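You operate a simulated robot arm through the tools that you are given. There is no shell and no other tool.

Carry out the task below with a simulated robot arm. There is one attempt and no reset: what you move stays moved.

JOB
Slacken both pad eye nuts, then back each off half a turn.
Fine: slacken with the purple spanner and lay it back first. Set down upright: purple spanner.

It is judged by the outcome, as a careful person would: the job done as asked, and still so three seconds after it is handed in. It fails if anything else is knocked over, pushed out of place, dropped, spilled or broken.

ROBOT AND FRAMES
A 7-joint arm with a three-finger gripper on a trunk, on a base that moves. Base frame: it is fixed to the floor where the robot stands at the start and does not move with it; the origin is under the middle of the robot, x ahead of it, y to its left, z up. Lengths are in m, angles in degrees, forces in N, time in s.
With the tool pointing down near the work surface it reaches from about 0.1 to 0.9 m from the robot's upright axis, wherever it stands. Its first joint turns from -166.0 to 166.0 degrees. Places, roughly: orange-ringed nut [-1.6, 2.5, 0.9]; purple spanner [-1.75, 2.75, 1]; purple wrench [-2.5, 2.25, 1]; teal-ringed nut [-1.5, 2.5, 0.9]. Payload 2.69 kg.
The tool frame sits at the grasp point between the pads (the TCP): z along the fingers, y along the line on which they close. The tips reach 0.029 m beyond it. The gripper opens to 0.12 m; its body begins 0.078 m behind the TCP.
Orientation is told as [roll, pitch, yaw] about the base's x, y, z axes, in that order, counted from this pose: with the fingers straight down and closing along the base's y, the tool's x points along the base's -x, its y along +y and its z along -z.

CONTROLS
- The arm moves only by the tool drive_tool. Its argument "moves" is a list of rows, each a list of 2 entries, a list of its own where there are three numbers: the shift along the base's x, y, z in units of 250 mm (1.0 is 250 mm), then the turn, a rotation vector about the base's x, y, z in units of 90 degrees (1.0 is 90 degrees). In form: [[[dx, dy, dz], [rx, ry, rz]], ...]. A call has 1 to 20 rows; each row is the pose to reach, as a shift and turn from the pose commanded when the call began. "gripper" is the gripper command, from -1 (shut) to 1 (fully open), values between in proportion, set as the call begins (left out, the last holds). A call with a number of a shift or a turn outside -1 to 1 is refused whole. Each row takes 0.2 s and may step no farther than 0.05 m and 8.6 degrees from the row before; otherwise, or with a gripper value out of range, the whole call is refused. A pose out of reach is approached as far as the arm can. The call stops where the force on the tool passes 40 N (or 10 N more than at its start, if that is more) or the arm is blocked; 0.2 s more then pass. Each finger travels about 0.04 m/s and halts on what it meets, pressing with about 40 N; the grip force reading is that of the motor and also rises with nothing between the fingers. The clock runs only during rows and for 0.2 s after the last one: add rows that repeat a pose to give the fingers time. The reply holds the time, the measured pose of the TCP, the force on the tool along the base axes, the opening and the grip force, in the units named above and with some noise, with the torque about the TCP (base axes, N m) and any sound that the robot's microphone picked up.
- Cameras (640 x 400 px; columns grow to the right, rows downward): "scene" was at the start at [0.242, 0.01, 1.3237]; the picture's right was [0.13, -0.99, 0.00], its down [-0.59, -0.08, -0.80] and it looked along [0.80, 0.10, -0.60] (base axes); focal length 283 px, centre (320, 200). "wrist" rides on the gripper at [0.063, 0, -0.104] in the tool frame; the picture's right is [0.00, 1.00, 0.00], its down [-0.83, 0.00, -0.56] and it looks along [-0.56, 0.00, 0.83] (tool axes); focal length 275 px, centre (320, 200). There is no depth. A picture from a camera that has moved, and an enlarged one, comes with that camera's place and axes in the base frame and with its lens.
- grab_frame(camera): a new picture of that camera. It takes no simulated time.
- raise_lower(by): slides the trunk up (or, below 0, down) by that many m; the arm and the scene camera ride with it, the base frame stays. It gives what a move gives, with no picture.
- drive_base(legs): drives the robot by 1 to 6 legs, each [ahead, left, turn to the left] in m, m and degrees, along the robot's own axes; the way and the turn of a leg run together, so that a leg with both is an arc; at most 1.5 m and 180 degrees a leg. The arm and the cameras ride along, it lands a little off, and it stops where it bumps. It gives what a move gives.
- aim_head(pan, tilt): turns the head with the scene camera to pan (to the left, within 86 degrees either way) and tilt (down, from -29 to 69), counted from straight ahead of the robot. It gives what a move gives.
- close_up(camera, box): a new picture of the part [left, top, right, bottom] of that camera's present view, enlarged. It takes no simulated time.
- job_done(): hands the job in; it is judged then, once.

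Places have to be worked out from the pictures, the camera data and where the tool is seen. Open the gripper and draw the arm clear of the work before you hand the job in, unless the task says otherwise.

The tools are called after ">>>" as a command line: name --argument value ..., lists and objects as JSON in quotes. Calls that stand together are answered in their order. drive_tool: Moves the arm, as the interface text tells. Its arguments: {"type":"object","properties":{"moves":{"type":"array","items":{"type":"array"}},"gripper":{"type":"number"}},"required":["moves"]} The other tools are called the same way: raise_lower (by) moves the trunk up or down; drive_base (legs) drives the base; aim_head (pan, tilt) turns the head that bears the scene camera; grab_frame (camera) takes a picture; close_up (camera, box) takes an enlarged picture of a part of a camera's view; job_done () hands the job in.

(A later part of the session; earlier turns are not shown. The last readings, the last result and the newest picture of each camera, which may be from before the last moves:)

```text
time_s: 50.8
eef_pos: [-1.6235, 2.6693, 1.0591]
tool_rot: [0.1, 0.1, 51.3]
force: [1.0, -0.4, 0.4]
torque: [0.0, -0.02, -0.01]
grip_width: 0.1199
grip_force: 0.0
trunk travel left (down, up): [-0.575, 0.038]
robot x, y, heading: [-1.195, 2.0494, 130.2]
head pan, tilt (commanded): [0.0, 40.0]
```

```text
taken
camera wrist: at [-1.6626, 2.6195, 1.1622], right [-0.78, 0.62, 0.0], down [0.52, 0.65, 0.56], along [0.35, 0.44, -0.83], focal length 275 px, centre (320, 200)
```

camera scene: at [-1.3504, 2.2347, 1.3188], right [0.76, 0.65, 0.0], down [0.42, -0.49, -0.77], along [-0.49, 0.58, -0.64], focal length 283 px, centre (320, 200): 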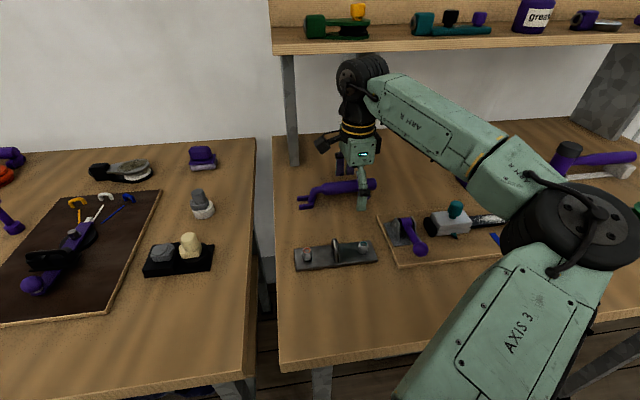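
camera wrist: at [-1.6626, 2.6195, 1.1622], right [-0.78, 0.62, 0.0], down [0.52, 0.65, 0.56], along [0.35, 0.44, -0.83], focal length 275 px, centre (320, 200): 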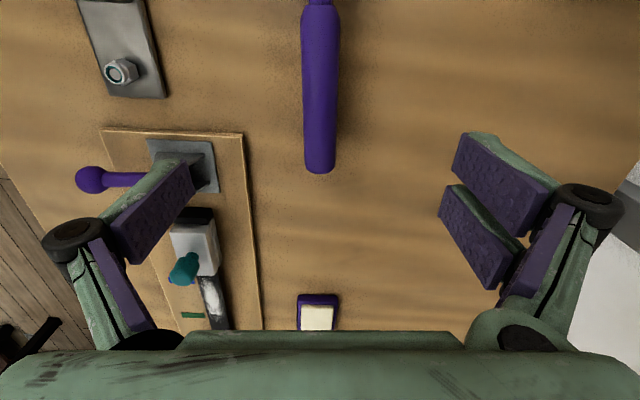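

The spanner stands undisturbed. I now turn the tool by +90° at this height.

>>> drive_tool --moves '[[[0, 0, 0], [0, 0, 0.09]], [[0, 0, 0], [0, 0, 0.18]], [[0, 0, 0], [0, 0, 0.27]], [[0, 0, 0], [0, 0, 0.36]], [[0, 0, 0], [0, 0, 0.45]], [[0, 0, 0], [0, 0, 0.54]], [[0, 0, 0], [0, 0, 0.63]], [[0, 0, 0], [0, 0, 0.72]], [[0, 0, 0], [0, 0, 0.81]], [[0, 0, 0], [0, 0, 0.9]], [[0, 0, 0], [0, 0, 0.99]]]' --gripper 1

>>> drive_tool --moves '[[[0, 0, 0], [0, 0, 0.09]], [[0, 0, 0], [0, 0, 0.18]], [[0, 0, 0], [0, 0, 0.27]], [[0, 0, 0], [0, 0, 0.36]], [[0, 0, 0], [0, 0, 0.45]], [[0, 0, 0], [0, 0, 0.54]], [[0, 0, 0], [0, 0, 0.63]], [[0, 0, 0], [0, 0, 0.72]], [[0, 0, 0], [0, 0, 0.81]], [[0, 0, 0], [0, 0, 0.9]], [[0, 0, 0], [0, 0, 0.99]], [[0, 0, 0], [0, 0, 0.99]]]' --gripper 1

>>> grab_frame --camera "wrist"

>>> grab_frame --camera "scene"

```text
time_s: 53.2
eef_pos: [-1.6209, 2.6703, 1.0556]
tool_rot: [0.0, 0.1, 140.5]
force: [0.1, -0.5, 0.4]
torque: [0.0, 0.0, -0.01]
grip_width: 0.1199
grip_force: 0.0
trunk travel left (down, up): [-0.575, 0.038]
robot x, y, heading: [-1.1954, 2.0509, 130.2]
head pan, tilt (commanded): [0.0, 40.0]
```

```text
time_s: 55.8
eef_pos: [-1.6066, 2.3232, 0.9922]
tool_rot: [0.0, 0.0, -130.3]
force: [0.0, 0.4, -0.4]
torque: [0.02, 0.01, 0.02]
grip_width: 0.1199
grip_force: 0.0
out of reach, approached as far as the arm can: row 3, 4, 5, 6, 7, 8, 9, 10, 11, 12
trunk travel left (down, up): [-0.575, 0.038]
robot x, y, heading: [-1.194, 2.0541, 130.4]
head pan, tilt (commanded): [0.0, 40.0]
```

```text
taken
camera wrist: at [-1.5679, 2.3717, 1.0958], right [0.76, -0.65, 0.0], down [-0.54, -0.64, 0.56], along [-0.36, -0.42, -0.83], focal length 275 px, centre (320, 200)
```

wrist: 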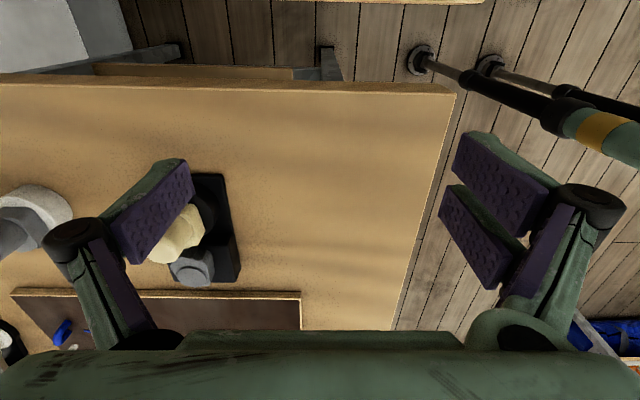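

```text
taken
camera scene: at [-1.3503, 2.2348, 1.3188], right [0.76, 0.65, 0.0], down [0.42, -0.49, -0.77], along [-0.49, 0.58, -0.64], focal length 283 px, centre (320, 200)
```

scene: 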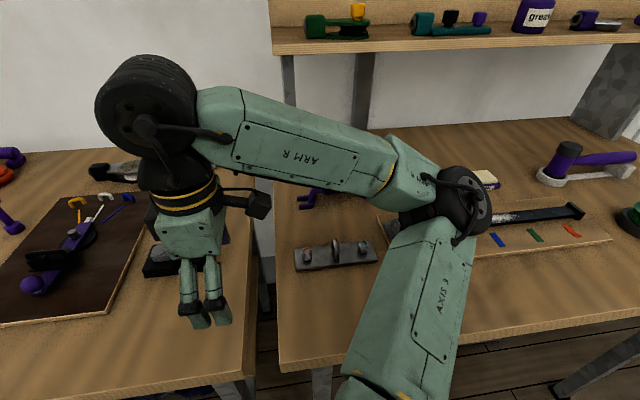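

That last turn exceeded the wrist range and the solver carried the arm off to the left; forces are nil but I check that nothing was touched.

>>> close_up --camera "scene" --box '[80, 150, 400, 350]'

>>> close_up --camera "wrist" --box '[0, 130, 320, 350]'

```text
2.00 times, centred on (240, 250) of scene
camera zoom: at [-1.3503, 2.2348, 1.3188], right [0.76, 0.65, 0.0], down [0.42, -0.49, -0.77], along [-0.49, 0.58, -0.64], focal length 566 px, centre (480, 100)
```

zoom: 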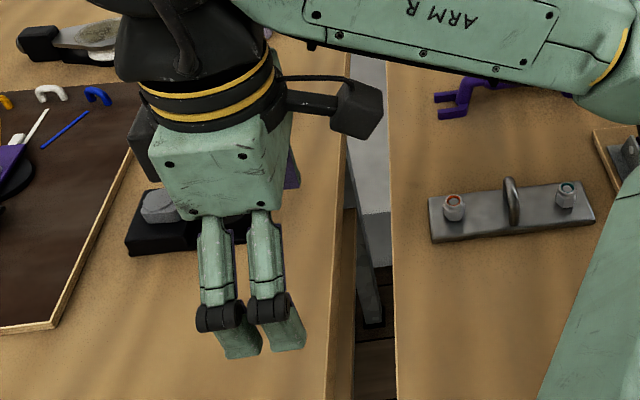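

```text
1.82 times, centred on (160, 240) of wrist
camera zoom: at [-1.5679, 2.3717, 1.0958], right [0.76, -0.65, 0.0], down [-0.54, -0.64, 0.56], along [-0.36, -0.42, -0.83], focal length 500 px, centre (611, 127)
```

zoom: 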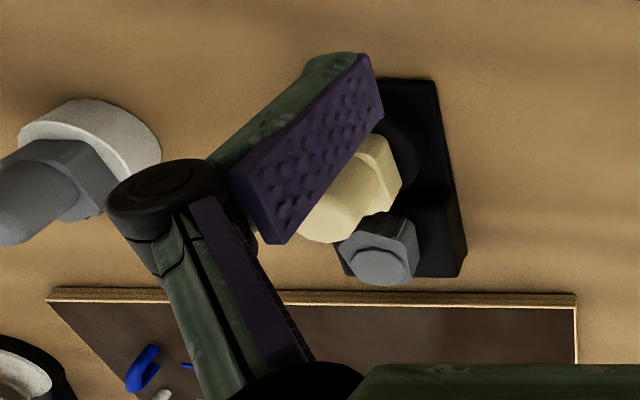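

Nothing was disturbed. I raise the tool straight up first before turning back.

>>> drive_tool --moves '[[[0, 0, 0.08], [0, 0, 0]], [[0, 0, 0.16], [0, 0, 0]], [[0, 0, 0.24], [0, 0, 0]], [[0, 0, 0.32], [0, 0, 0]]]' --gripper 1

```text
time_s: 56.8
eef_pos: [-1.6063, 2.3071, 1.0611]
tool_rot: [0.0, 0.0, -130.6]
force: [0.7, -0.3, -0.3]
torque: [-0.05, 0.02, 0.05]
grip_width: 0.12
grip_force: 0.0
out of reach, approached as far as the arm can: row 1, 2, 3, 4
trunk travel left (down, up): [-0.575, 0.038]
robot x, y, heading: [-1.196, 2.0521, 130.5]
head pan, tilt (commanded): [0.0, 40.0]
```

Now I rotate the tool back by -85° while staying at this height, away from its joint limit.

>>> drive_tool --moves '[[[0, 0, 0.04], [0, 0, -0.09]], [[0, 0, 0.08], [0, 0, -0.18]], [[0, 0, 0.12], [0, 0, -0.27]], [[0, 0, 0.16], [0, 0, -0.36]], [[0, 0, 0.2], [0, 0, -0.45]], [[0, 0, 0.2], [0, 0, -0.54]], [[0, 0, 0.2], [0, 0, -0.63]], [[0, 0, 0.2], [0, 0, -0.72]], [[0, 0, 0.2], [0, 0, -0.81]], [[0, 0, 0.2], [0, 0, -0.9]]]' --gripper 1

>>> grab_frame --camera "scene"

```text
time_s: 59.0
eef_pos: [-1.6076, 2.3093, 1.1101]
tool_rot: [0.0, -0.1, 148.4]
force: [-0.9, -0.2, -0.4]
torque: [-0.03, -0.02, -0.04]
grip_width: 0.1199
grip_force: 0.0
trunk travel left (down, up): [-0.575, 0.038]
robot x, y, heading: [-1.1916, 2.0538, 130.3]
head pan, tilt (commanded): [0.0, 40.0]
```

```text
taken
camera scene: at [-1.3504, 2.2347, 1.3188], right [0.76, 0.65, 0.0], down [0.42, -0.49, -0.77], along [-0.49, 0.58, -0.64], focal length 283 px, centre (320, 200)
```

scene: 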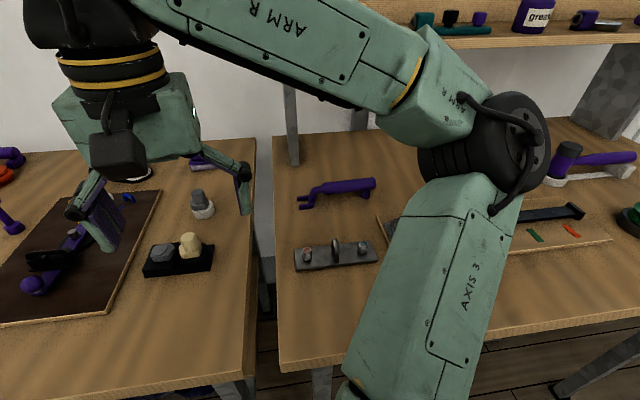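

All is intact. I go back above the spanner with the original grip orientation (yaw 51.4°), in two calls.

>>> drive_tool --moves '[[[-0.004, 0.09, -0.01], [0, 0, -0.068]], [[-0.008, 0.18, -0.02], [0, 0, -0.136]], [[-0.012, 0.27, -0.03], [0, 0, -0.204]], [[-0.016, 0.36, -0.04], [0, 0, -0.272]], [[-0.02, 0.45, -0.05], [0, 0, -0.34]], [[-0.024, 0.54, -0.06], [0, 0, -0.408]], [[-0.028, 0.63, -0.07], [0, 0, -0.476]], [[-0.032, 0.72, -0.08], [0, 0, -0.544]]]' --gripper 1

```text
time_s: 60.8
eef_pos: [-1.6147, 2.4885, 1.0904]
tool_rot: [0.1, 0.0, 99.5]
force: [0.0, 0.4, -1.0]
torque: [0.02, 0.03, 0.01]
grip_width: 0.1202
grip_force: 0.0
trunk travel left (down, up): [-0.575, 0.038]
robot x, y, heading: [-1.1938, 2.0481, 130.3]
head pan, tilt (commanded): [0.0, 40.0]
```

Before picking up, I test how far the tool can turn in the negative direction here, high above the plate, since that decides how I can use the spanner on each nut.

>>> drive_tool --moves '[[[0, 0, 0], [0, 0, -0.09]], [[0, 0, 0], [0, 0, -0.18]], [[0, 0, 0], [0, 0, -0.27]], [[0, 0, 0], [0, 0, -0.36]], [[0, 0, 0], [0, 0, -0.45]], [[0, 0, 0], [0, 0, -0.54]], [[0, 0, 0], [0, 0, -0.63]], [[0, 0, 0], [0, 0, -0.72]], [[0, 0, 0], [0, 0, -0.81]], [[0, 0, 0], [0, 0, -0.9]], [[0, 0, 0], [0, 0, -0.99]]]' --gripper 1

>>> drive_tool --moves '[[[0, 0, 0], [0, 0, -0.09]], [[0, 0, 0], [0, 0, -0.18]], [[0, 0, 0], [0, 0, -0.27]], [[0, 0, 0], [0, 0, -0.36]]]' --gripper 1

```text
time_s: 63.2
eef_pos: [-1.6154, 2.4877, 1.0911]
tool_rot: [-0.1, 0.1, 10.5]
force: [0.5, -0.5, 0.0]
torque: [-0.02, -0.01, 0.01]
grip_width: 0.1201
grip_force: 0.1
trunk travel left (down, up): [-0.575, 0.038]
robot x, y, heading: [-1.1958, 2.051, 130.2]
head pan, tilt (commanded): [0.0, 40.0]
```

```text
time_s: 64.2
eef_pos: [-1.6147, 2.4895, 1.0906]
tool_rot: [0.0, 0.0, -22.1]
force: [-0.1, 0.1, 0.6]
torque: [0.01, 0.02, 0.01]
grip_width: 0.12
grip_force: 0.2
trunk travel left (down, up): [-0.575, 0.038]
robot x, y, heading: [-1.192, 2.0526, 130.3]
head pan, tilt (commanded): [0.0, 40.0]
```

Still fully reachable at -152° relative. I continue a bit further.

>>> drive_tool --moves '[[[0, 0, 0], [0, 0, -0.09]], [[0, 0, 0], [0, 0, -0.18]], [[0, 0, 0], [0, 0, -0.27]], [[0, 0, 0], [0, 0, -0.36]], [[0, 0, 0], [0, 0, -0.45]]]' --gripper 1

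>>> drive_tool --moves '[[[0, 0, 0], [0, 0, -0.09]], [[0, 0, 0], [0, 0, -0.18]], [[0, 0, 0], [0, 0, -0.27]], [[0, 0, 0], [0, 0, -0.36]]]' --gripper 1

```text
time_s: 65.4
eef_pos: [-1.616, 2.4892, 1.0896]
tool_rot: [0.0, 0.0, -62.7]
force: [-0.2, 0.5, -0.9]
torque: [0.03, -0.02, -0.03]
grip_width: 0.1197
grip_force: 0.0
trunk travel left (down, up): [-0.575, 0.038]
robot x, y, heading: [-1.1925, 2.0559, 130.5]
head pan, tilt (commanded): [0.0, 40.0]
```

```text
time_s: 66.4
eef_pos: [-1.6156, 2.4879, 1.0903]
tool_rot: [0.0, 0.1, -95.0]
force: [0.4, 0.4, 0.2]
torque: [-0.01, 0.02, -0.04]
grip_width: 0.1202
grip_force: 0.0
trunk travel left (down, up): [-0.575, 0.038]
robot x, y, heading: [-1.1939, 2.0505, 129.8]
head pan, tilt (commanded): [0.0, 40.0]
```

Reachable down to -225°. I go on to about -260°, which would be the reversed grip on the spanner.

>>> drive_tool --moves '[[[0, 0, 0], [0, 0, -0.09]], [[0, 0, 0], [0, 0, -0.18]], [[0, 0, 0], [0, 0, -0.27]]]' --gripper 1

>>> drive_tool --moves '[[[0, 0, 0], [0, 0, -0.06]], [[0, 0, 0], [0, 0, -0.12]]]' --gripper 1

```text
time_s: 67.2
eef_pos: [-1.6158, 2.4892, 1.0903]
tool_rot: [0.1, 0.0, -119.2]
force: [0.6, -0.4, -0.6]
torque: [0.0, 0.02, 0.0]
grip_width: 0.1202
grip_force: 0.0
trunk travel left (down, up): [-0.575, 0.038]
robot x, y, heading: [-1.1959, 2.0489, 129.9]
head pan, tilt (commanded): [0.0, 40.0]
```

```text
time_s: 67.8
eef_pos: [-1.6156, 2.4893, 1.091]
tool_rot: [0.1, 0.0, -130.0]
force: [0.5, -0.2, -0.1]
torque: [0.01, 0.02, -0.04]
grip_width: 0.1201
grip_force: 0.1
trunk travel left (down, up): [-0.575, 0.038]
robot x, y, heading: [-1.1931, 2.0508, 130.1]
head pan, tilt (commanded): [0.0, 40.0]
```

The full reversed grip (-259°) is reachable. I move above the handle with yaw -128.6°, with fingers part closed (~72 mm) to stay clear of the toggle clamp.

>>> drive_tool --moves '[[[-0.004, 0.09, -0.015], [0, 0, 0.002]], [[-0.007, 0.18, -0.03], [0, 0, 0.004]], [[-0.011, 0.27, -0.045], [0, 0, 0.006]], [[-0.014, 0.36, -0.06], [0, 0, 0.008]], [[-0.018, 0.45, -0.075], [0, 0, 0.01]], [[-0.022, 0.54, -0.09], [0, 0, 0.012]], [[-0.025, 0.63, -0.105], [0, 0, 0.014]], [[-0.029, 0.722, -0.12], [0, 0, 0.0156]], [[-0.029, 0.722, -0.12], [0, 0, 0.0156]]]' --gripper 0.2

>>> grab_frame --camera "wrist"

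>>> grab_frame --camera "scene"

```text
time_s: 69.8
eef_pos: [-1.6219, 2.6692, 1.0605]
tool_rot: [0.0, 0.0, -128.5]
force: [0.7, -0.1, 0.0]
torque: [-0.02, -0.01, 0.0]
grip_width: 0.0721
grip_force: 0.1
trunk travel left (down, up): [-0.575, 0.038]
robot x, y, heading: [-1.1929, 2.0526, 130.2]
head pan, tilt (commanded): [0.0, 40.0]
```

```text
taken
camera wrist: at [-1.5838, 2.7181, 1.165], right [0.79, -0.62, 0.0], down [-0.51, -0.65, 0.56], along [-0.34, -0.44, -0.83], focal length 275 px, centre (320, 200)
```

wrist: 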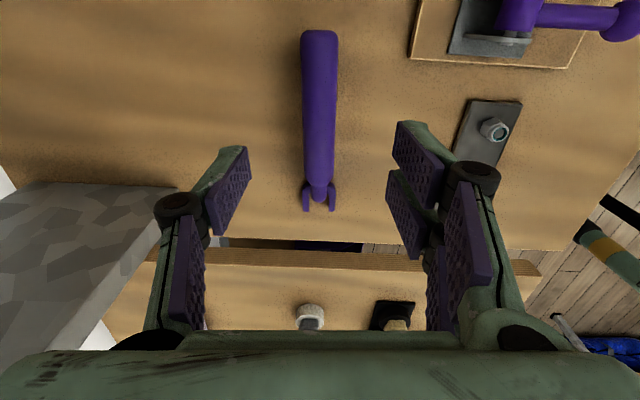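

```text
taken
camera scene: at [-1.3503, 2.2346, 1.3188], right [0.76, 0.65, 0.0], down [0.42, -0.49, -0.77], along [-0.49, 0.58, -0.64], focal length 283 px, centre (320, 200)
```

scene: 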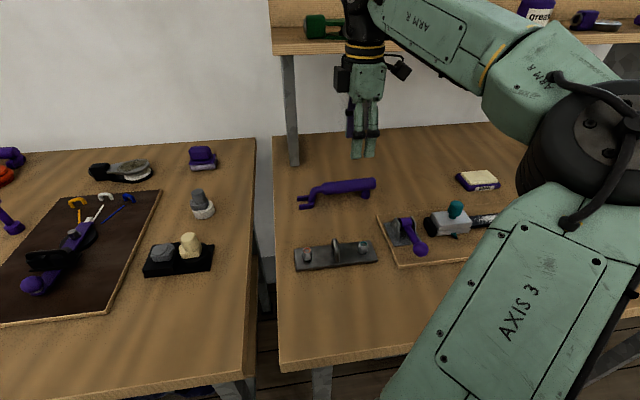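

The handle is centred again (column ≈319) with the jaw facing the wrist camera. I descend to z≈0.931 and then close.

>>> drive_tool --moves '[[[0, 0, -0.1], [0, 0, 0]], [[0, 0, -0.2], [0, 0, 0]], [[0, 0, -0.3], [0, 0, 0]], [[0, 0, -0.4], [0, 0, 0]], [[0, 0, -0.46], [0, 0, 0]], [[0, 0, -0.518], [0, 0, 0]], [[0, 0, -0.518], [0, 0, 0]]]' --gripper 0.2

>>> grab_frame --camera "wrist"

```text
time_s: 71.4
eef_pos: [-1.6221, 2.6696, 0.9307]
tool_rot: [0.0, 0.0, -128.5]
force: [-0.3, 0.2, 0.4]
torque: [0.03, 0.01, 0.0]
grip_width: 0.0719
grip_force: 0.1
trunk travel left (down, up): [-0.575, 0.038]
robot x, y, heading: [-1.1933, 2.0522, 130.2]
head pan, tilt (commanded): [0.0, 40.0]
```

```text
taken
camera wrist: at [-1.5839, 2.7187, 1.036], right [0.79, -0.62, 0.0], down [-0.51, -0.65, 0.56], along [-0.34, -0.44, -0.83], focal length 275 px, centre (320, 200)
```

wrist: 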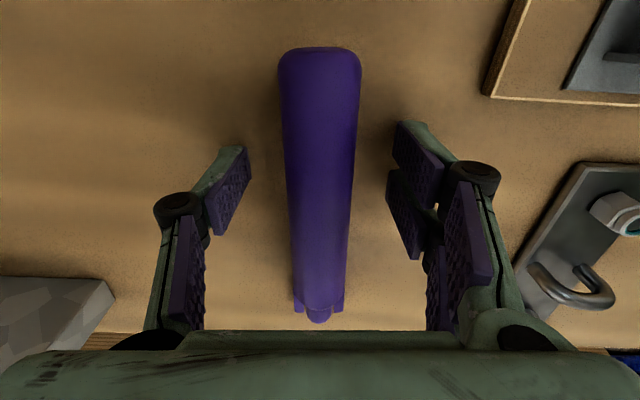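

Clear on both sides. I close on the handle.

>>> drive_tool --moves '[[[0, 0, 0], [0, 0, 0]], [[0, 0, 0], [0, 0, 0]], [[0, 0, 0], [0, 0, 0]], [[0, 0, 0], [0, 0, 0]], [[0, 0, 0], [0, 0, 0]], [[0, 0, 0], [0, 0, 0]], [[0, 0, 0], [0, 0, 0]], [[0, 0, 0], [0, 0, 0]]]' --gripper -1

>>> grab_frame --camera "wrist"

>>> close_up --camera "scene" --box '[280, 140, 440, 240]'

```text
time_s: 73.2
eef_pos: [-1.6229, 2.6696, 0.931]
tool_rot: [0.1, 0.0, -128.5]
force: [-0.2, 0.1, 0.1]
torque: [-0.01, -0.01, 0.01]
grip_width: 0.0255
grip_force: 40.2
trunk travel left (down, up): [-0.575, 0.038]
robot x, y, heading: [-1.1939, 2.0525, 130.4]
head pan, tilt (commanded): [0.0, 40.0]
```

```text
taken
camera wrist: at [-1.5839, 2.7187, 1.0363], right [0.79, -0.62, 0.0], down [-0.51, -0.65, 0.56], along [-0.34, -0.44, -0.83], focal length 275 px, centre (320, 200)
```

wrist: 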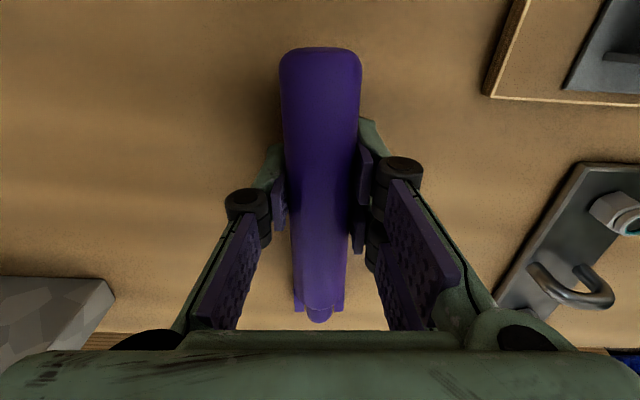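

```text
4.00 times, centred on (360, 190) of scene
camera zoom: at [-1.3504, 2.2347, 1.3188], right [0.76, 0.65, 0.0], down [0.42, -0.49, -0.77], along [-0.49, 0.58, -0.64], focal length 1132 px, centre (160, 240)
```

zoom: 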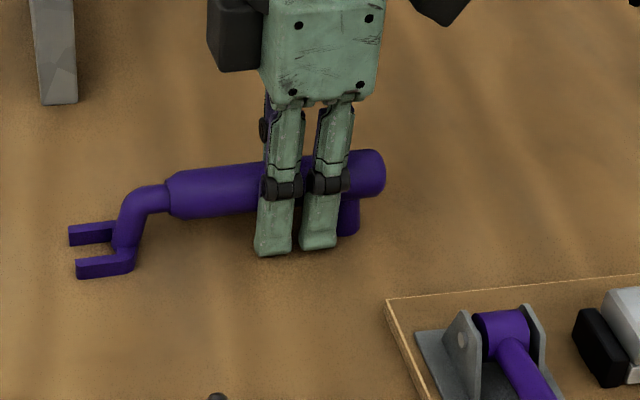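

The spanner is gripped; its jaw centre lies about 0.111 m from the TCP in the tool's forward direction. I lift it 70 mm straight up and check it hangs level.

>>> drive_tool --moves '[[[0, 0, 0.04], [0, 0, 0]], [[0, 0, 0.1], [0, 0, 0]], [[0, 0, 0.16], [0, 0, 0]], [[0, 0, 0.22], [0, 0, 0]], [[0, 0, 0.28], [0, 0, 0]], [[0, 0, 0.28], [0, 0, 0]]]' --gripper -1

>>> close_up --camera "scene" --box '[280, 110, 440, 210]'

>>> grab_frame --camera "wrist"

```text
time_s: 74.6
eef_pos: [-1.6204, 2.6692, 1.0019]
tool_rot: [0.0, 0.0, -128.5]
force: [-0.2, 0.3, -1.9]
torque: [0.04, -0.02, -0.01]
grip_width: 0.0256
grip_force: 40.2
trunk travel left (down, up): [-0.575, 0.038]
robot x, y, heading: [-1.1977, 2.0506, 130.2]
head pan, tilt (commanded): [0.0, 40.0]
```

```text
4.00 times, centred on (360, 160) of scene
camera zoom: at [-1.3505, 2.2348, 1.3187], right [0.76, 0.65, 0.0], down [0.42, -0.49, -0.77], along [-0.49, 0.58, -0.64], focal length 1132 px, centre (160, 360)
```

zoom: 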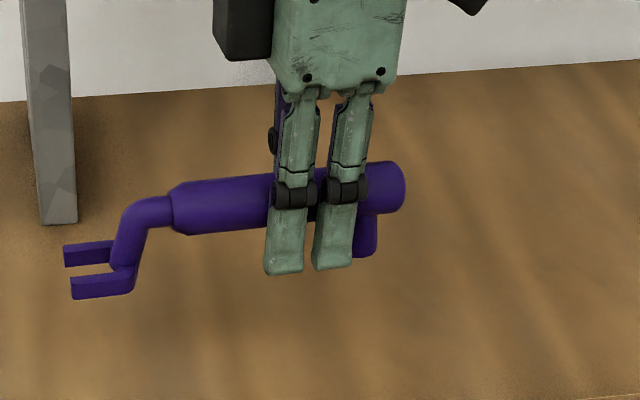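

```text
taken
camera wrist: at [-1.5824, 2.7184, 1.1064], right [0.79, -0.62, 0.0], down [-0.51, -0.65, 0.56], along [-0.34, -0.44, -0.83], focal length 275 px, centre (320, 200)
```

wrist: 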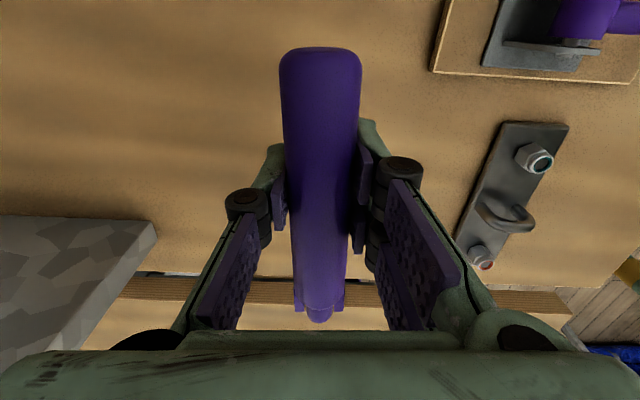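

Held level and firm. Now I swing the spanner +236° in three calls while moving to the orange nut (TCP target ≈ (-1.543, 2.366), z 1.00), starting with the first third.

>>> drive_tool --moves '[[[0.0106, -0.0405, 0], [0, 0, 0.0875]], [[0.0211, -0.081, 0], [0, 0, 0.175]], [[0.0317, -0.1216, 0], [0, 0, 0.2626]], [[0.0423, -0.1621, 0], [0, 0, 0.3501]], [[0.0529, -0.2026, 0], [0, 0, 0.4376]], [[0.0634, -0.2431, 0], [0, 0, 0.5251]], [[0.074, -0.2836, 0], [0, 0, 0.6126]], [[0.0846, -0.3242, 0], [0, 0, 0.7002]], [[0.0951, -0.3647, 0], [0, 0, 0.7877]], [[0.1057, -0.4052, 0], [0, 0, 0.8752]]]' --gripper -1

>>> drive_tool --moves '[[[0.0106, -0.0405, 0], [0, 0, 0.0875]], [[0.0211, -0.081, 0], [0, 0, 0.175]], [[0.0317, -0.1216, 0], [0, 0, 0.2626]], [[0.0423, -0.1621, 0], [0, 0, 0.3501]], [[0.0529, -0.2026, 0], [0, 0, 0.4376]], [[0.0634, -0.2431, 0], [0, 0, 0.5251]], [[0.074, -0.2836, 0], [0, 0, 0.6126]], [[0.0846, -0.3242, 0], [0, 0, 0.7002]], [[0.0951, -0.3647, 0], [0, 0, 0.7877]], [[0.1057, -0.4052, 0], [0, 0, 0.8752]]]' --gripper -1

>>> grab_frame --camera "scene"

```text
time_s: 76.8
eef_pos: [-1.5949, 2.5688, 1.0011]
tool_rot: [0.0, 0.0, -49.6]
force: [0.4, 0.8, -1.6]
torque: [-0.01, 0.02, -0.03]
grip_width: 0.0256
grip_force: 40.0
trunk travel left (down, up): [-0.575, 0.038]
robot x, y, heading: [-1.1947, 2.0482, 130.0]
head pan, tilt (commanded): [0.0, 40.0]
```

```text
time_s: 79.0
eef_pos: [-1.5686, 2.4665, 1.0019]
tool_rot: [-0.1, 0.0, 29.1]
force: [0.0, -0.6, -0.6]
torque: [-0.02, 0.03, 0.0]
grip_width: 0.0259
grip_force: 39.9
trunk travel left (down, up): [-0.575, 0.038]
robot x, y, heading: [-1.1906, 2.0506, 130.3]
head pan, tilt (commanded): [0.0, 40.0]
```

```text
taken
camera scene: at [-1.3505, 2.2347, 1.3187], right [0.76, 0.65, 0.0], down [0.42, -0.49, -0.77], along [-0.49, 0.58, -0.64], focal length 283 px, centre (320, 200)
```

scene: 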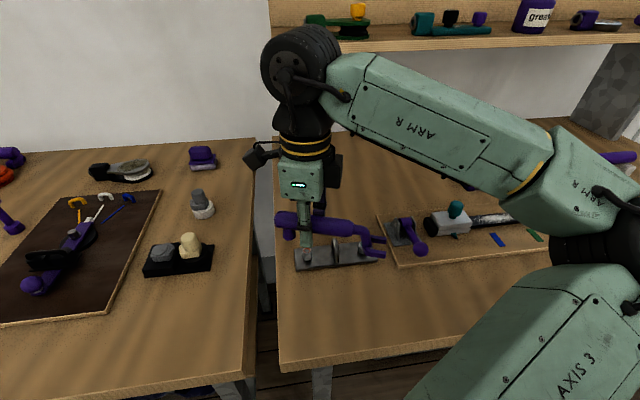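

All clear; I do the last third of the swing.

>>> drive_tool --moves '[[[0.0106, -0.0405, 0], [0, 0, 0.0875]], [[0.0211, -0.081, 0], [0, 0, 0.175]], [[0.0317, -0.1216, 0], [0, 0, 0.2626]], [[0.0423, -0.1621, 0], [0, 0, 0.3501]], [[0.0529, -0.2026, 0], [0, 0, 0.4376]], [[0.0634, -0.2431, 0], [0, 0, 0.5251]], [[0.074, -0.2836, 0], [0, 0, 0.6126]], [[0.0846, -0.3242, 0], [0, 0, 0.7002]], [[0.0951, -0.3647, 0], [0, 0, 0.7877]], [[0.1057, -0.4052, 0], [0, 0, 0.8752]], [[0.1057, -0.4052, 0], [0, 0, 0.8752]]]' --gripper -1

>>> grab_frame --camera "scene"

>>> grab_frame --camera "wrist"

```text
time_s: 81.4
eef_pos: [-1.5432, 2.3643, 1.0013]
tool_rot: [0.1, 0.0, 107.8]
force: [0.2, 0.3, -2.3]
torque: [-0.01, 0.01, -0.01]
grip_width: 0.0258
grip_force: 40.0
trunk travel left (down, up): [-0.575, 0.038]
robot x, y, heading: [-1.1911, 2.0488, 130.3]
head pan, tilt (commanded): [0.0, 40.0]
```

```text
taken
camera scene: at [-1.3504, 2.2347, 1.3187], right [0.76, 0.65, 0.0], down [0.42, -0.49, -0.77], along [-0.49, 0.58, -0.64], focal length 283 px, centre (320, 200)
```

scene: 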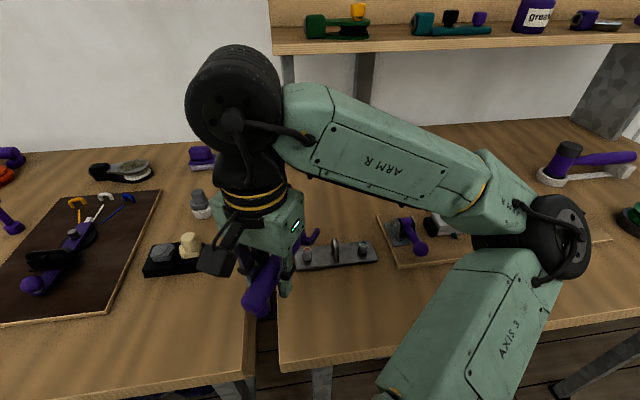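

```text
taken
camera wrist: at [-1.5247, 2.3046, 1.1051], right [-0.95, -0.31, 0.0], down [-0.26, 0.79, 0.56], along [-0.17, 0.53, -0.83], focal length 275 px, centre (320, 200)
```

wrist: 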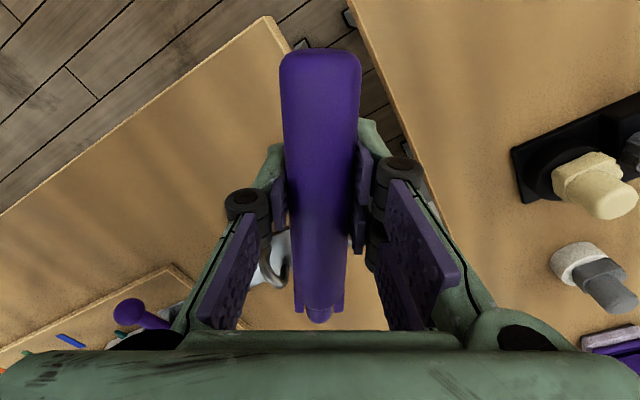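

I zoom the scene view on the jaw above the orange nut to check alignment.

>>> close_up --camera "scene" --box '[270, 210, 350, 275]'

>>> close_up --camera "wrist" --box '[230, 220, 410, 330]'

```text
6.15 times, centred on (310, 242) of scene
camera zoom: at [-1.3504, 2.2347, 1.3187], right [0.76, 0.65, 0.0], down [0.42, -0.49, -0.77], along [-0.49, 0.58, -0.64], focal length 1742 px, centre (382, -62)
```

zoom: 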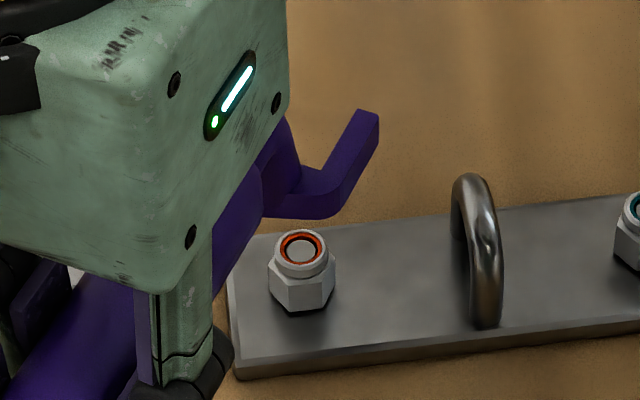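

```text
3.56 times, centred on (320, 275) of wrist
camera zoom: at [-1.5247, 2.3046, 1.1051], right [-0.95, -0.31, 0.0], down [-0.26, 0.79, 0.56], along [-0.17, 0.53, -0.83], focal length 979 px, centre (320, -67)
```

zoom: 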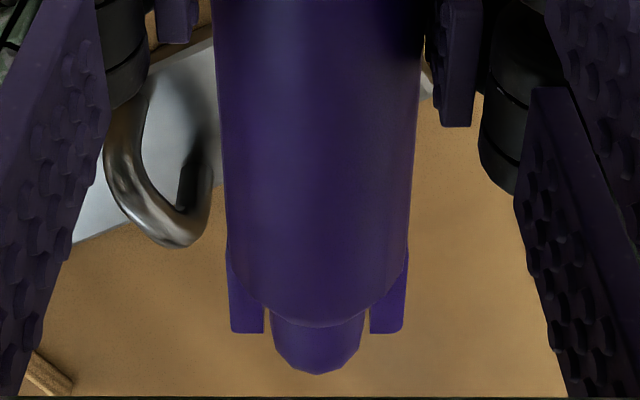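

The visible prong tip computes to where expected, so the jaw is centred over the orange nut within a couple of mm. I lower to TCP z≈0.938 so the jaw drops around the hex.

>>> drive_tool --moves '[[[0, 0, -0.06], [0, 0, 0]], [[0, 0, -0.12], [0, 0, 0]], [[0, 0, -0.16], [0, 0, 0]], [[0, 0, -0.19], [0, 0, 0]], [[0, 0, -0.21], [0, 0, 0]], [[0, 0, -0.23], [0, 0, 0]], [[0, 0, -0.25], [0, 0, 0]], [[0, 0, -0.25], [0, 0, 0]]]' --gripper -1

>>> close_up --camera "scene" --box '[270, 210, 350, 275]'

>>> grab_frame --camera "scene"

```text
time_s: 83.2
eef_pos: [-1.543, 2.3654, 0.9393]
tool_rot: [0.0, 0.0, 107.7]
force: [0.6, 0.1, -1.4]
torque: [-0.03, -0.02, -0.02]
grip_width: 0.0257
grip_force: 40.3
trunk travel left (down, up): [-0.575, 0.038]
robot x, y, heading: [-1.1964, 2.0479, 130.0]
head pan, tilt (commanded): [0.0, 40.0]
```

```text
6.15 times, centred on (310, 242) of scene
camera zoom: at [-1.3505, 2.2348, 1.3187], right [0.76, 0.65, 0.0], down [0.42, -0.49, -0.77], along [-0.49, 0.58, -0.64], focal length 1742 px, centre (382, -62)
```

zoom: 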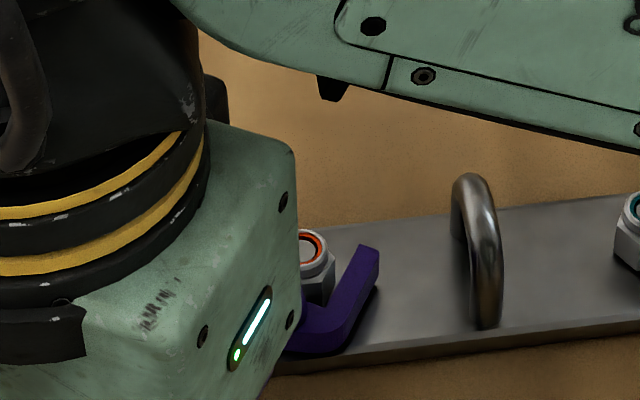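

```text
taken
camera scene: at [-1.3505, 2.2348, 1.3187], right [0.76, 0.65, 0.0], down [0.42, -0.49, -0.77], along [-0.49, 0.58, -0.64], focal length 283 px, centre (320, 200)
```

scene: 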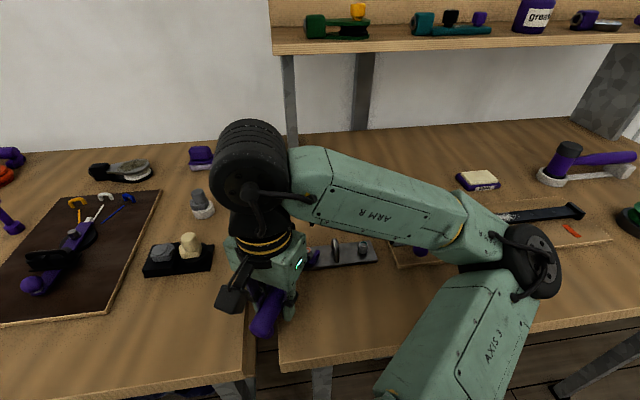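

The jaw sits around the nut. I rotate counterclockwise about the nut centre by 15° first, watching torque and the nut.

>>> drive_tool --moves '[[[0.0181, 0.0069, 0], [0, 0, 0.0278]], [[0.0362, 0.0138, 0], [0, 0, 0.0556]], [[0.0536, 0.0223, 0], [0, 0, 0.0833]], [[0.071, 0.0308, 0], [0, 0, 0.1111]], [[0.0877, 0.0407, 0], [0, 0, 0.1389]], [[0.1043, 0.0507, 0], [0, 0, 0.1667]]]' --gripper -1

>>> close_up --camera "scene" --box '[290, 225, 350, 275]'

```text
time_s: 84.6
eef_pos: [-1.5168, 2.3768, 0.939]
tool_rot: [0.1, 0.0, 122.9]
force: [0.1, 0.4, -2.3]
torque: [-0.02, 0.01, -0.14]
grip_width: 0.0255
grip_force: 40.1
trunk travel left (down, up): [-0.575, 0.038]
robot x, y, heading: [-1.1955, 2.0536, 130.3]
head pan, tilt (commanded): [0.0, 40.0]
```

```text
8.00 times, centred on (320, 250) of scene
camera zoom: at [-1.3504, 2.2348, 1.3187], right [0.76, 0.65, 0.0], down [0.42, -0.49, -0.77], along [-0.49, 0.58, -0.64], focal length 2264 px, centre (320, -200)
```

zoom: 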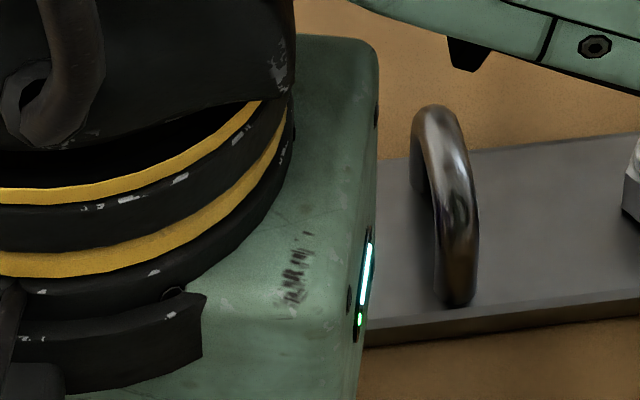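

Little resistance yet (torque -0.14), perhaps free play in the wide jaw. I continue the arc another 15°.

>>> drive_tool --moves '[[[0.0157, 0.0113, 0], [0, 0, 0.0278]], [[0.0313, 0.0227, 0], [0, 0, 0.0556]], [[0.046, 0.0353, 0], [0, 0, 0.0833]], [[0.0607, 0.048, 0], [0, 0, 0.1111]], [[0.0742, 0.0619, 0], [0, 0, 0.1389]], [[0.0876, 0.0759, 0], [0, 0, 0.1667]]]' --gripper -1

```text
time_s: 86.0
eef_pos: [-1.4931, 2.3974, 0.9383]
tool_rot: [0.1, 0.0, 137.7]
force: [-0.1, 0.1, -1.3]
torque: [-0.07, -0.02, 0.0]
grip_width: 0.0256
grip_force: 40.4
trunk travel left (down, up): [-0.575, 0.038]
robot x, y, heading: [-1.1932, 2.0499, 130.1]
head pan, tilt (commanded): [0.0, 40.0]
```

No resistance at all, so the jaw may have turned around the nut without biting. I lift the spanner straight off and move aside a bit to inspect the nut.

>>> drive_tool --moves '[[[0, 0, 0.06], [0, 0, 0]], [[0, 0, 0.12], [0, 0, 0]], [[0, 0, 0.18], [0, 0, 0]], [[0, 0, 0.24], [0, 0, 0]], [[0.04, -0.08, 0.26], [0, 0, 0]], [[0.08, -0.16, 0.28], [0, 0, 0]], [[0.12, -0.24, 0.28], [0, 0, 0]]]' --gripper -1

>>> grab_frame --camera "scene"

>>> close_up --camera "scene" --box '[290, 235, 330, 265]'

```text
time_s: 87.6
eef_pos: [-1.4666, 2.3383, 1.0087]
tool_rot: [-0.1, 0.0, 137.6]
force: [-0.6, 0.4, -2.3]
torque: [0.0, -0.04, -0.03]
grip_width: 0.0257
grip_force: 39.8
trunk travel left (down, up): [-0.575, 0.038]
robot x, y, heading: [-1.1963, 2.0533, 130.3]
head pan, tilt (commanded): [0.0, 40.0]
```

```text
taken
camera scene: at [-1.3504, 2.2347, 1.3188], right [0.76, 0.65, 0.0], down [0.42, -0.49, -0.77], along [-0.49, 0.58, -0.64], focal length 283 px, centre (320, 200)
```

scene: 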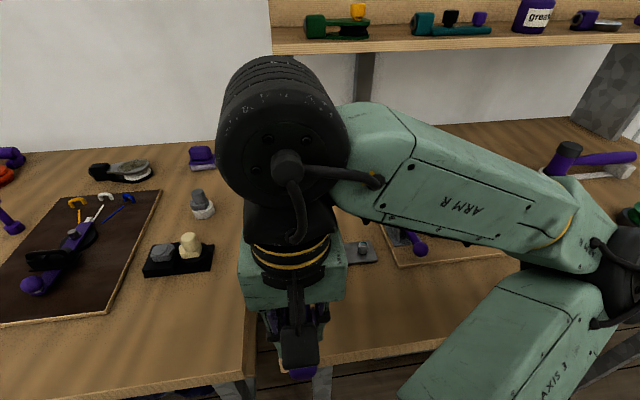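

```text
13.33 times, centred on (310, 250) of scene
camera zoom: at [-1.3504, 2.2347, 1.3188], right [0.76, 0.65, 0.0], down [0.42, -0.49, -0.77], along [-0.49, 0.58, -0.64], focal length 3773 px, centre (453, -467)
```

zoom: 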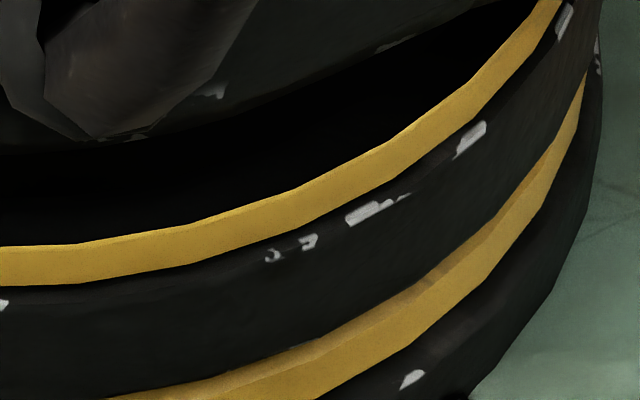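

The hand blocks the view, so I move it to the right over the empty front of the bench.

>>> drive_tool --moves '[[[0.066, 0.056, 0], [0, 0, 0]], [[0.132, 0.112, 0], [0, 0, 0]], [[0.198, 0.168, 0], [0, 0, 0]], [[0.264, 0.224, 0], [0, 0, 0]], [[0.33, 0.28, 0], [0, 0, 0]], [[0.397, 0.336, 0], [0, 0, 0]]]' --gripper -1

>>> grab_frame --camera "scene"

>>> close_up --camera "scene" --box '[290, 235, 330, 265]'

```text
time_s: 89.0
eef_pos: [-1.3662, 2.4225, 1.008]
tool_rot: [0.0, 0.1, 137.9]
force: [0.0, 0.0, -2.1]
torque: [-0.01, 0.0, 0.0]
grip_width: 0.0258
grip_force: 39.5
trunk travel left (down, up): [-0.575, 0.038]
robot x, y, heading: [-1.1929, 2.0504, 130.3]
head pan, tilt (commanded): [0.0, 40.0]
```

```text
taken
camera scene: at [-1.3503, 2.2347, 1.3188], right [0.76, 0.65, 0.0], down [0.42, -0.49, -0.77], along [-0.49, 0.58, -0.64], focal length 283 px, centre (320, 200)
```

scene: 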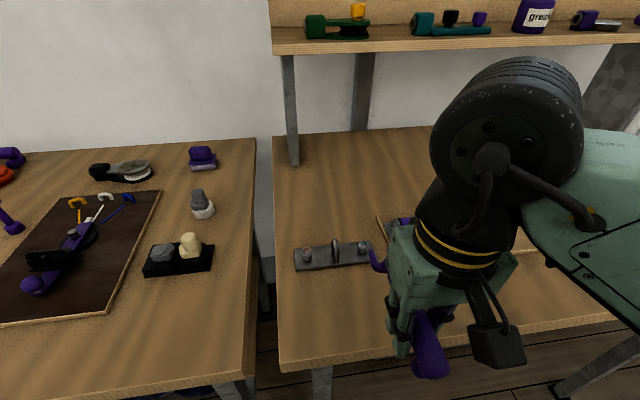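

```text
13.33 times, centred on (310, 250) of scene
camera zoom: at [-1.3503, 2.2347, 1.3188], right [0.76, 0.65, 0.0], down [0.42, -0.49, -0.77], along [-0.49, 0.58, -0.64], focal length 3773 px, centre (453, -467)
```

zoom: 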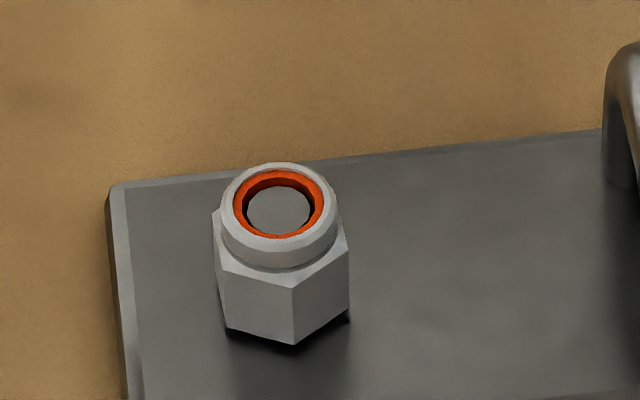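

The orange nut has turned: its hex now shows a corner in front, consistent with about 30° counterclockwise. Now I move the spanner above the teal nut (TCP ≈ (-1.475, 2.444), yaw 107.7°, z 1.008).

>>> drive_tool --moves '[[[-0.0725, 0.0144, 0.01], [0, 0, -0.056]], [[-0.145, 0.0288, 0.02], [0, 0, -0.1115]], [[-0.2176, 0.0432, 0.02], [0, 0, -0.167]], [[-0.29, 0.0576, 0.02], [0, 0, -0.223]], [[-0.3626, 0.072, 0.01], [0, 0, -0.279]], [[-0.4352, 0.0864, 0], [0, 0, -0.3344]], [[-0.4352, 0.0864, 0], [0, 0, -0.3344]]]' --gripper -1

>>> grab_frame --camera "scene"

>>> close_up --camera "scene" --box '[325, 210, 405, 270]'

```text
time_s: 90.6
eef_pos: [-1.4743, 2.4428, 1.0102]
tool_rot: [0.0, 0.0, 107.6]
force: [-0.2, 0.1, -1.6]
torque: [-0.04, -0.04, 0.0]
grip_width: 0.0257
grip_force: 40.0
trunk travel left (down, up): [-0.575, 0.038]
robot x, y, heading: [-1.1943, 2.0504, 130.0]
head pan, tilt (commanded): [0.0, 40.0]
```

```text
taken
camera scene: at [-1.3504, 2.2347, 1.3187], right [0.76, 0.65, 0.0], down [0.42, -0.49, -0.77], along [-0.49, 0.58, -0.64], focal length 283 px, centre (320, 200)
```

scene: 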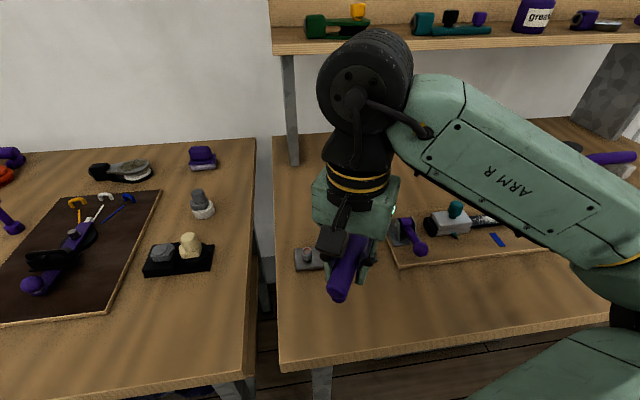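

```text
6.67 times, centred on (365, 240) of scene
camera zoom: at [-1.3504, 2.2347, 1.3187], right [0.76, 0.65, 0.0], down [0.42, -0.49, -0.77], along [-0.49, 0.58, -0.64], focal length 1887 px, centre (20, -67)
```

zoom: 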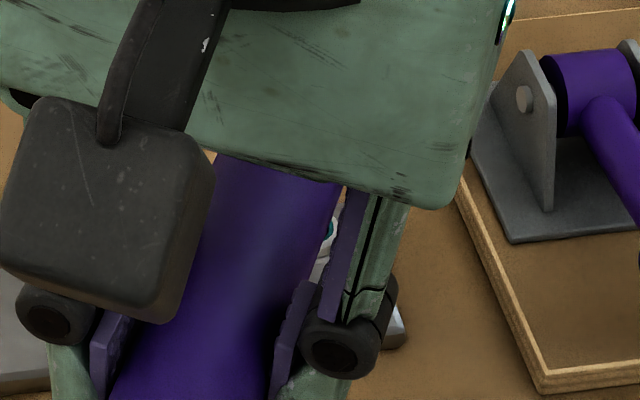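

Jaw centre by dead reckoning is within about 1.5 mm of the teal nut. I lower to z≈0.939.

>>> drive_tool --moves '[[[0, 0, -0.06], [0, 0, 0]], [[0, 0, -0.12], [0, 0, 0]], [[0, 0, -0.18], [0, 0, 0]], [[0, 0, -0.21], [0, 0, 0]], [[0, 0, -0.235], [0, 0, 0]], [[0, 0, -0.26], [0, 0, 0]], [[0, 0, -0.282], [0, 0, 0]], [[0, 0, -0.282], [0, 0, 0]]]' --gripper -1

>>> close_up --camera "scene" --box '[325, 210, 405, 270]'

```text
time_s: 92.4
eef_pos: [-1.4757, 2.4421, 0.9372]
tool_rot: [0.0, 0.0, 107.7]
force: [-0.5, 0.4, -2.4]
torque: [-0.02, -0.02, 0.01]
grip_width: 0.0257
grip_force: 40.1
trunk travel left (down, up): [-0.575, 0.038]
robot x, y, heading: [-1.1976, 2.05, 130.4]
head pan, tilt (commanded): [0.0, 40.0]
```

```text
6.67 times, centred on (365, 240) of scene
camera zoom: at [-1.3504, 2.2348, 1.3187], right [0.76, 0.65, 0.0], down [0.42, -0.49, -0.77], along [-0.49, 0.58, -0.64], focal length 1887 px, centre (20, -67)
```

zoom: 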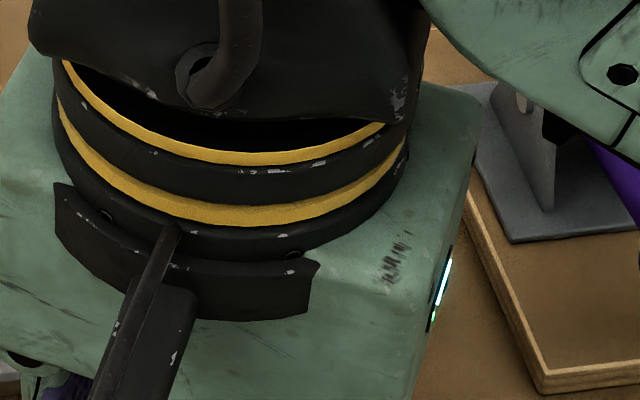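

No contact while lowering. I swing 30° counterclockwise about the teal nut on the same arc.

>>> drive_tool --moves '[[[0.0181, 0.0099, 0], [0, 0, 0.0278]], [[0.0362, 0.0188, 0], [0, 0, 0.0556]], [[0.0536, 0.0273, 0], [0, 0, 0.0833]], [[0.071, 0.0358, 0], [0, 0, 0.1111]], [[0.0877, 0.0457, 0], [0, 0, 0.1389]], [[0.1043, 0.0557, 0], [0, 0, 0.1667]], [[0.12, 0.067, 0], [0, 0, 0.1944]], [[0.1356, 0.0784, 0], [0, 0, 0.2222]], [[0.1503, 0.091, 0], [0, 0, 0.25]], [[0.165, 0.1037, 0], [0, 0, 0.2778]], [[0.1785, 0.1176, 0], [0, 0, 0.3056]], [[0.1919, 0.1316, 0], [0, 0, 0.3333]]]' --gripper -1

```text
time_s: 95.0
eef_pos: [-1.4267, 2.4763, 0.938]
tool_rot: [0.1, 0.0, 137.8]
force: [-0.6, -0.9, -2.1]
torque: [-0.06, 0.01, -0.01]
grip_width: 0.0256
grip_force: 40.4
trunk travel left (down, up): [-0.575, 0.038]
robot x, y, heading: [-1.1924, 2.0519, 130.3]
head pan, tilt (commanded): [0.0, 40.0]
```

The swing went smoothly. I lift straight off and move right to inspect the teal nut.

>>> drive_tool --moves '[[[0, 0, 0.06], [0, 0, 0]], [[0, 0, 0.12], [0, 0, 0]], [[0, 0, 0.18], [0, 0, 0]], [[0, 0, 0.24], [0, 0, 0]], [[0, 0, 0.28], [0, 0, 0]], [[0.08, -0.02, 0.28], [0, 0, 0]], [[0.16, -0.04, 0.28], [0, 0, 0]], [[0.24, -0.06, 0.28], [0, 0, 0]], [[0.32, -0.06, 0.28], [0, 0, 0]]]' --gripper -1

>>> grab_frame --camera "scene"

>>> close_up --camera "scene" --box '[346, 230, 386, 260]'

>>> close_up --camera "scene" --box '[290, 235, 330, 265]'

```text
time_s: 97.0
eef_pos: [-1.3444, 2.4612, 1.0094]
tool_rot: [0.0, 0.1, 137.7]
force: [-0.6, 0.1, -2.2]
torque: [-0.02, 0.0, 0.03]
grip_width: 0.0256
grip_force: 39.8
trunk travel left (down, up): [-0.575, 0.038]
robot x, y, heading: [-1.1961, 2.0544, 130.2]
head pan, tilt (commanded): [0.0, 40.0]
```

```text
taken
camera scene: at [-1.3502, 2.2346, 1.3188], right [0.76, 0.65, 0.0], down [0.42, -0.49, -0.77], along [-0.49, 0.58, -0.64], focal length 283 px, centre (320, 200)
```

scene: 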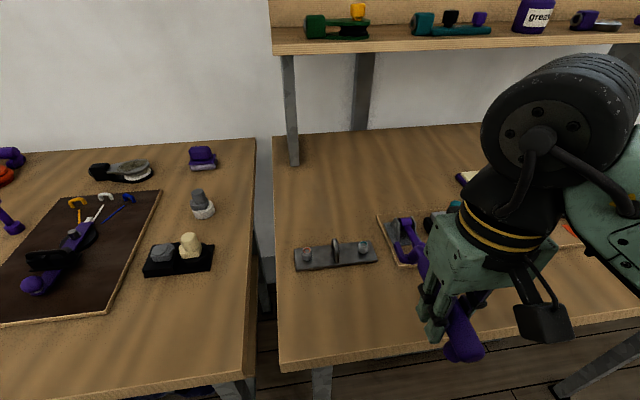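

```text
13.33 times, centred on (366, 245) of scene
camera zoom: at [-1.3502, 2.2346, 1.3188], right [0.76, 0.65, 0.0], down [0.42, -0.49, -0.77], along [-0.49, 0.58, -0.64], focal length 3773 px, centre (-293, -400)
```

zoom: 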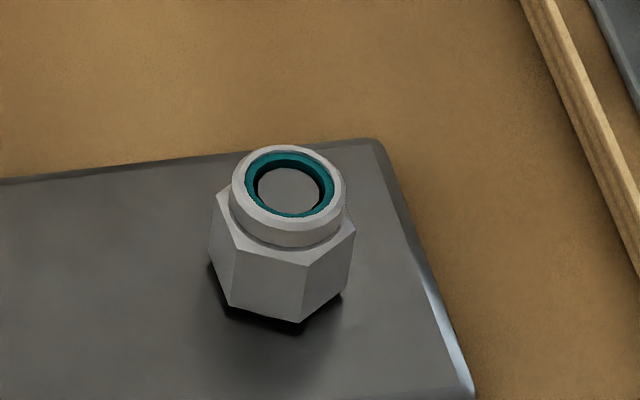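

```text
13.33 times, centred on (310, 250) of scene
camera zoom: at [-1.3502, 2.2346, 1.3188], right [0.76, 0.65, 0.0], down [0.42, -0.49, -0.77], along [-0.49, 0.58, -0.64], focal length 3773 px, centre (453, -467)
```

zoom: 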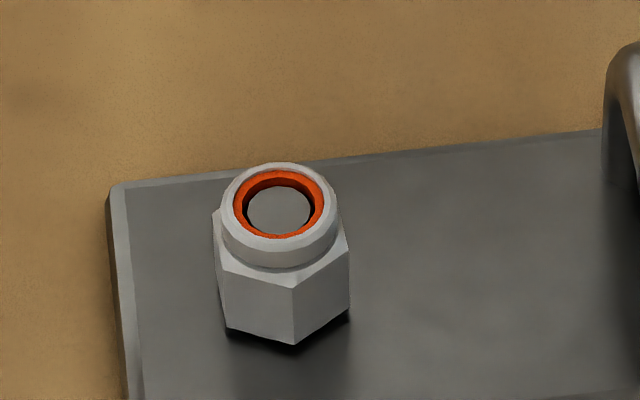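

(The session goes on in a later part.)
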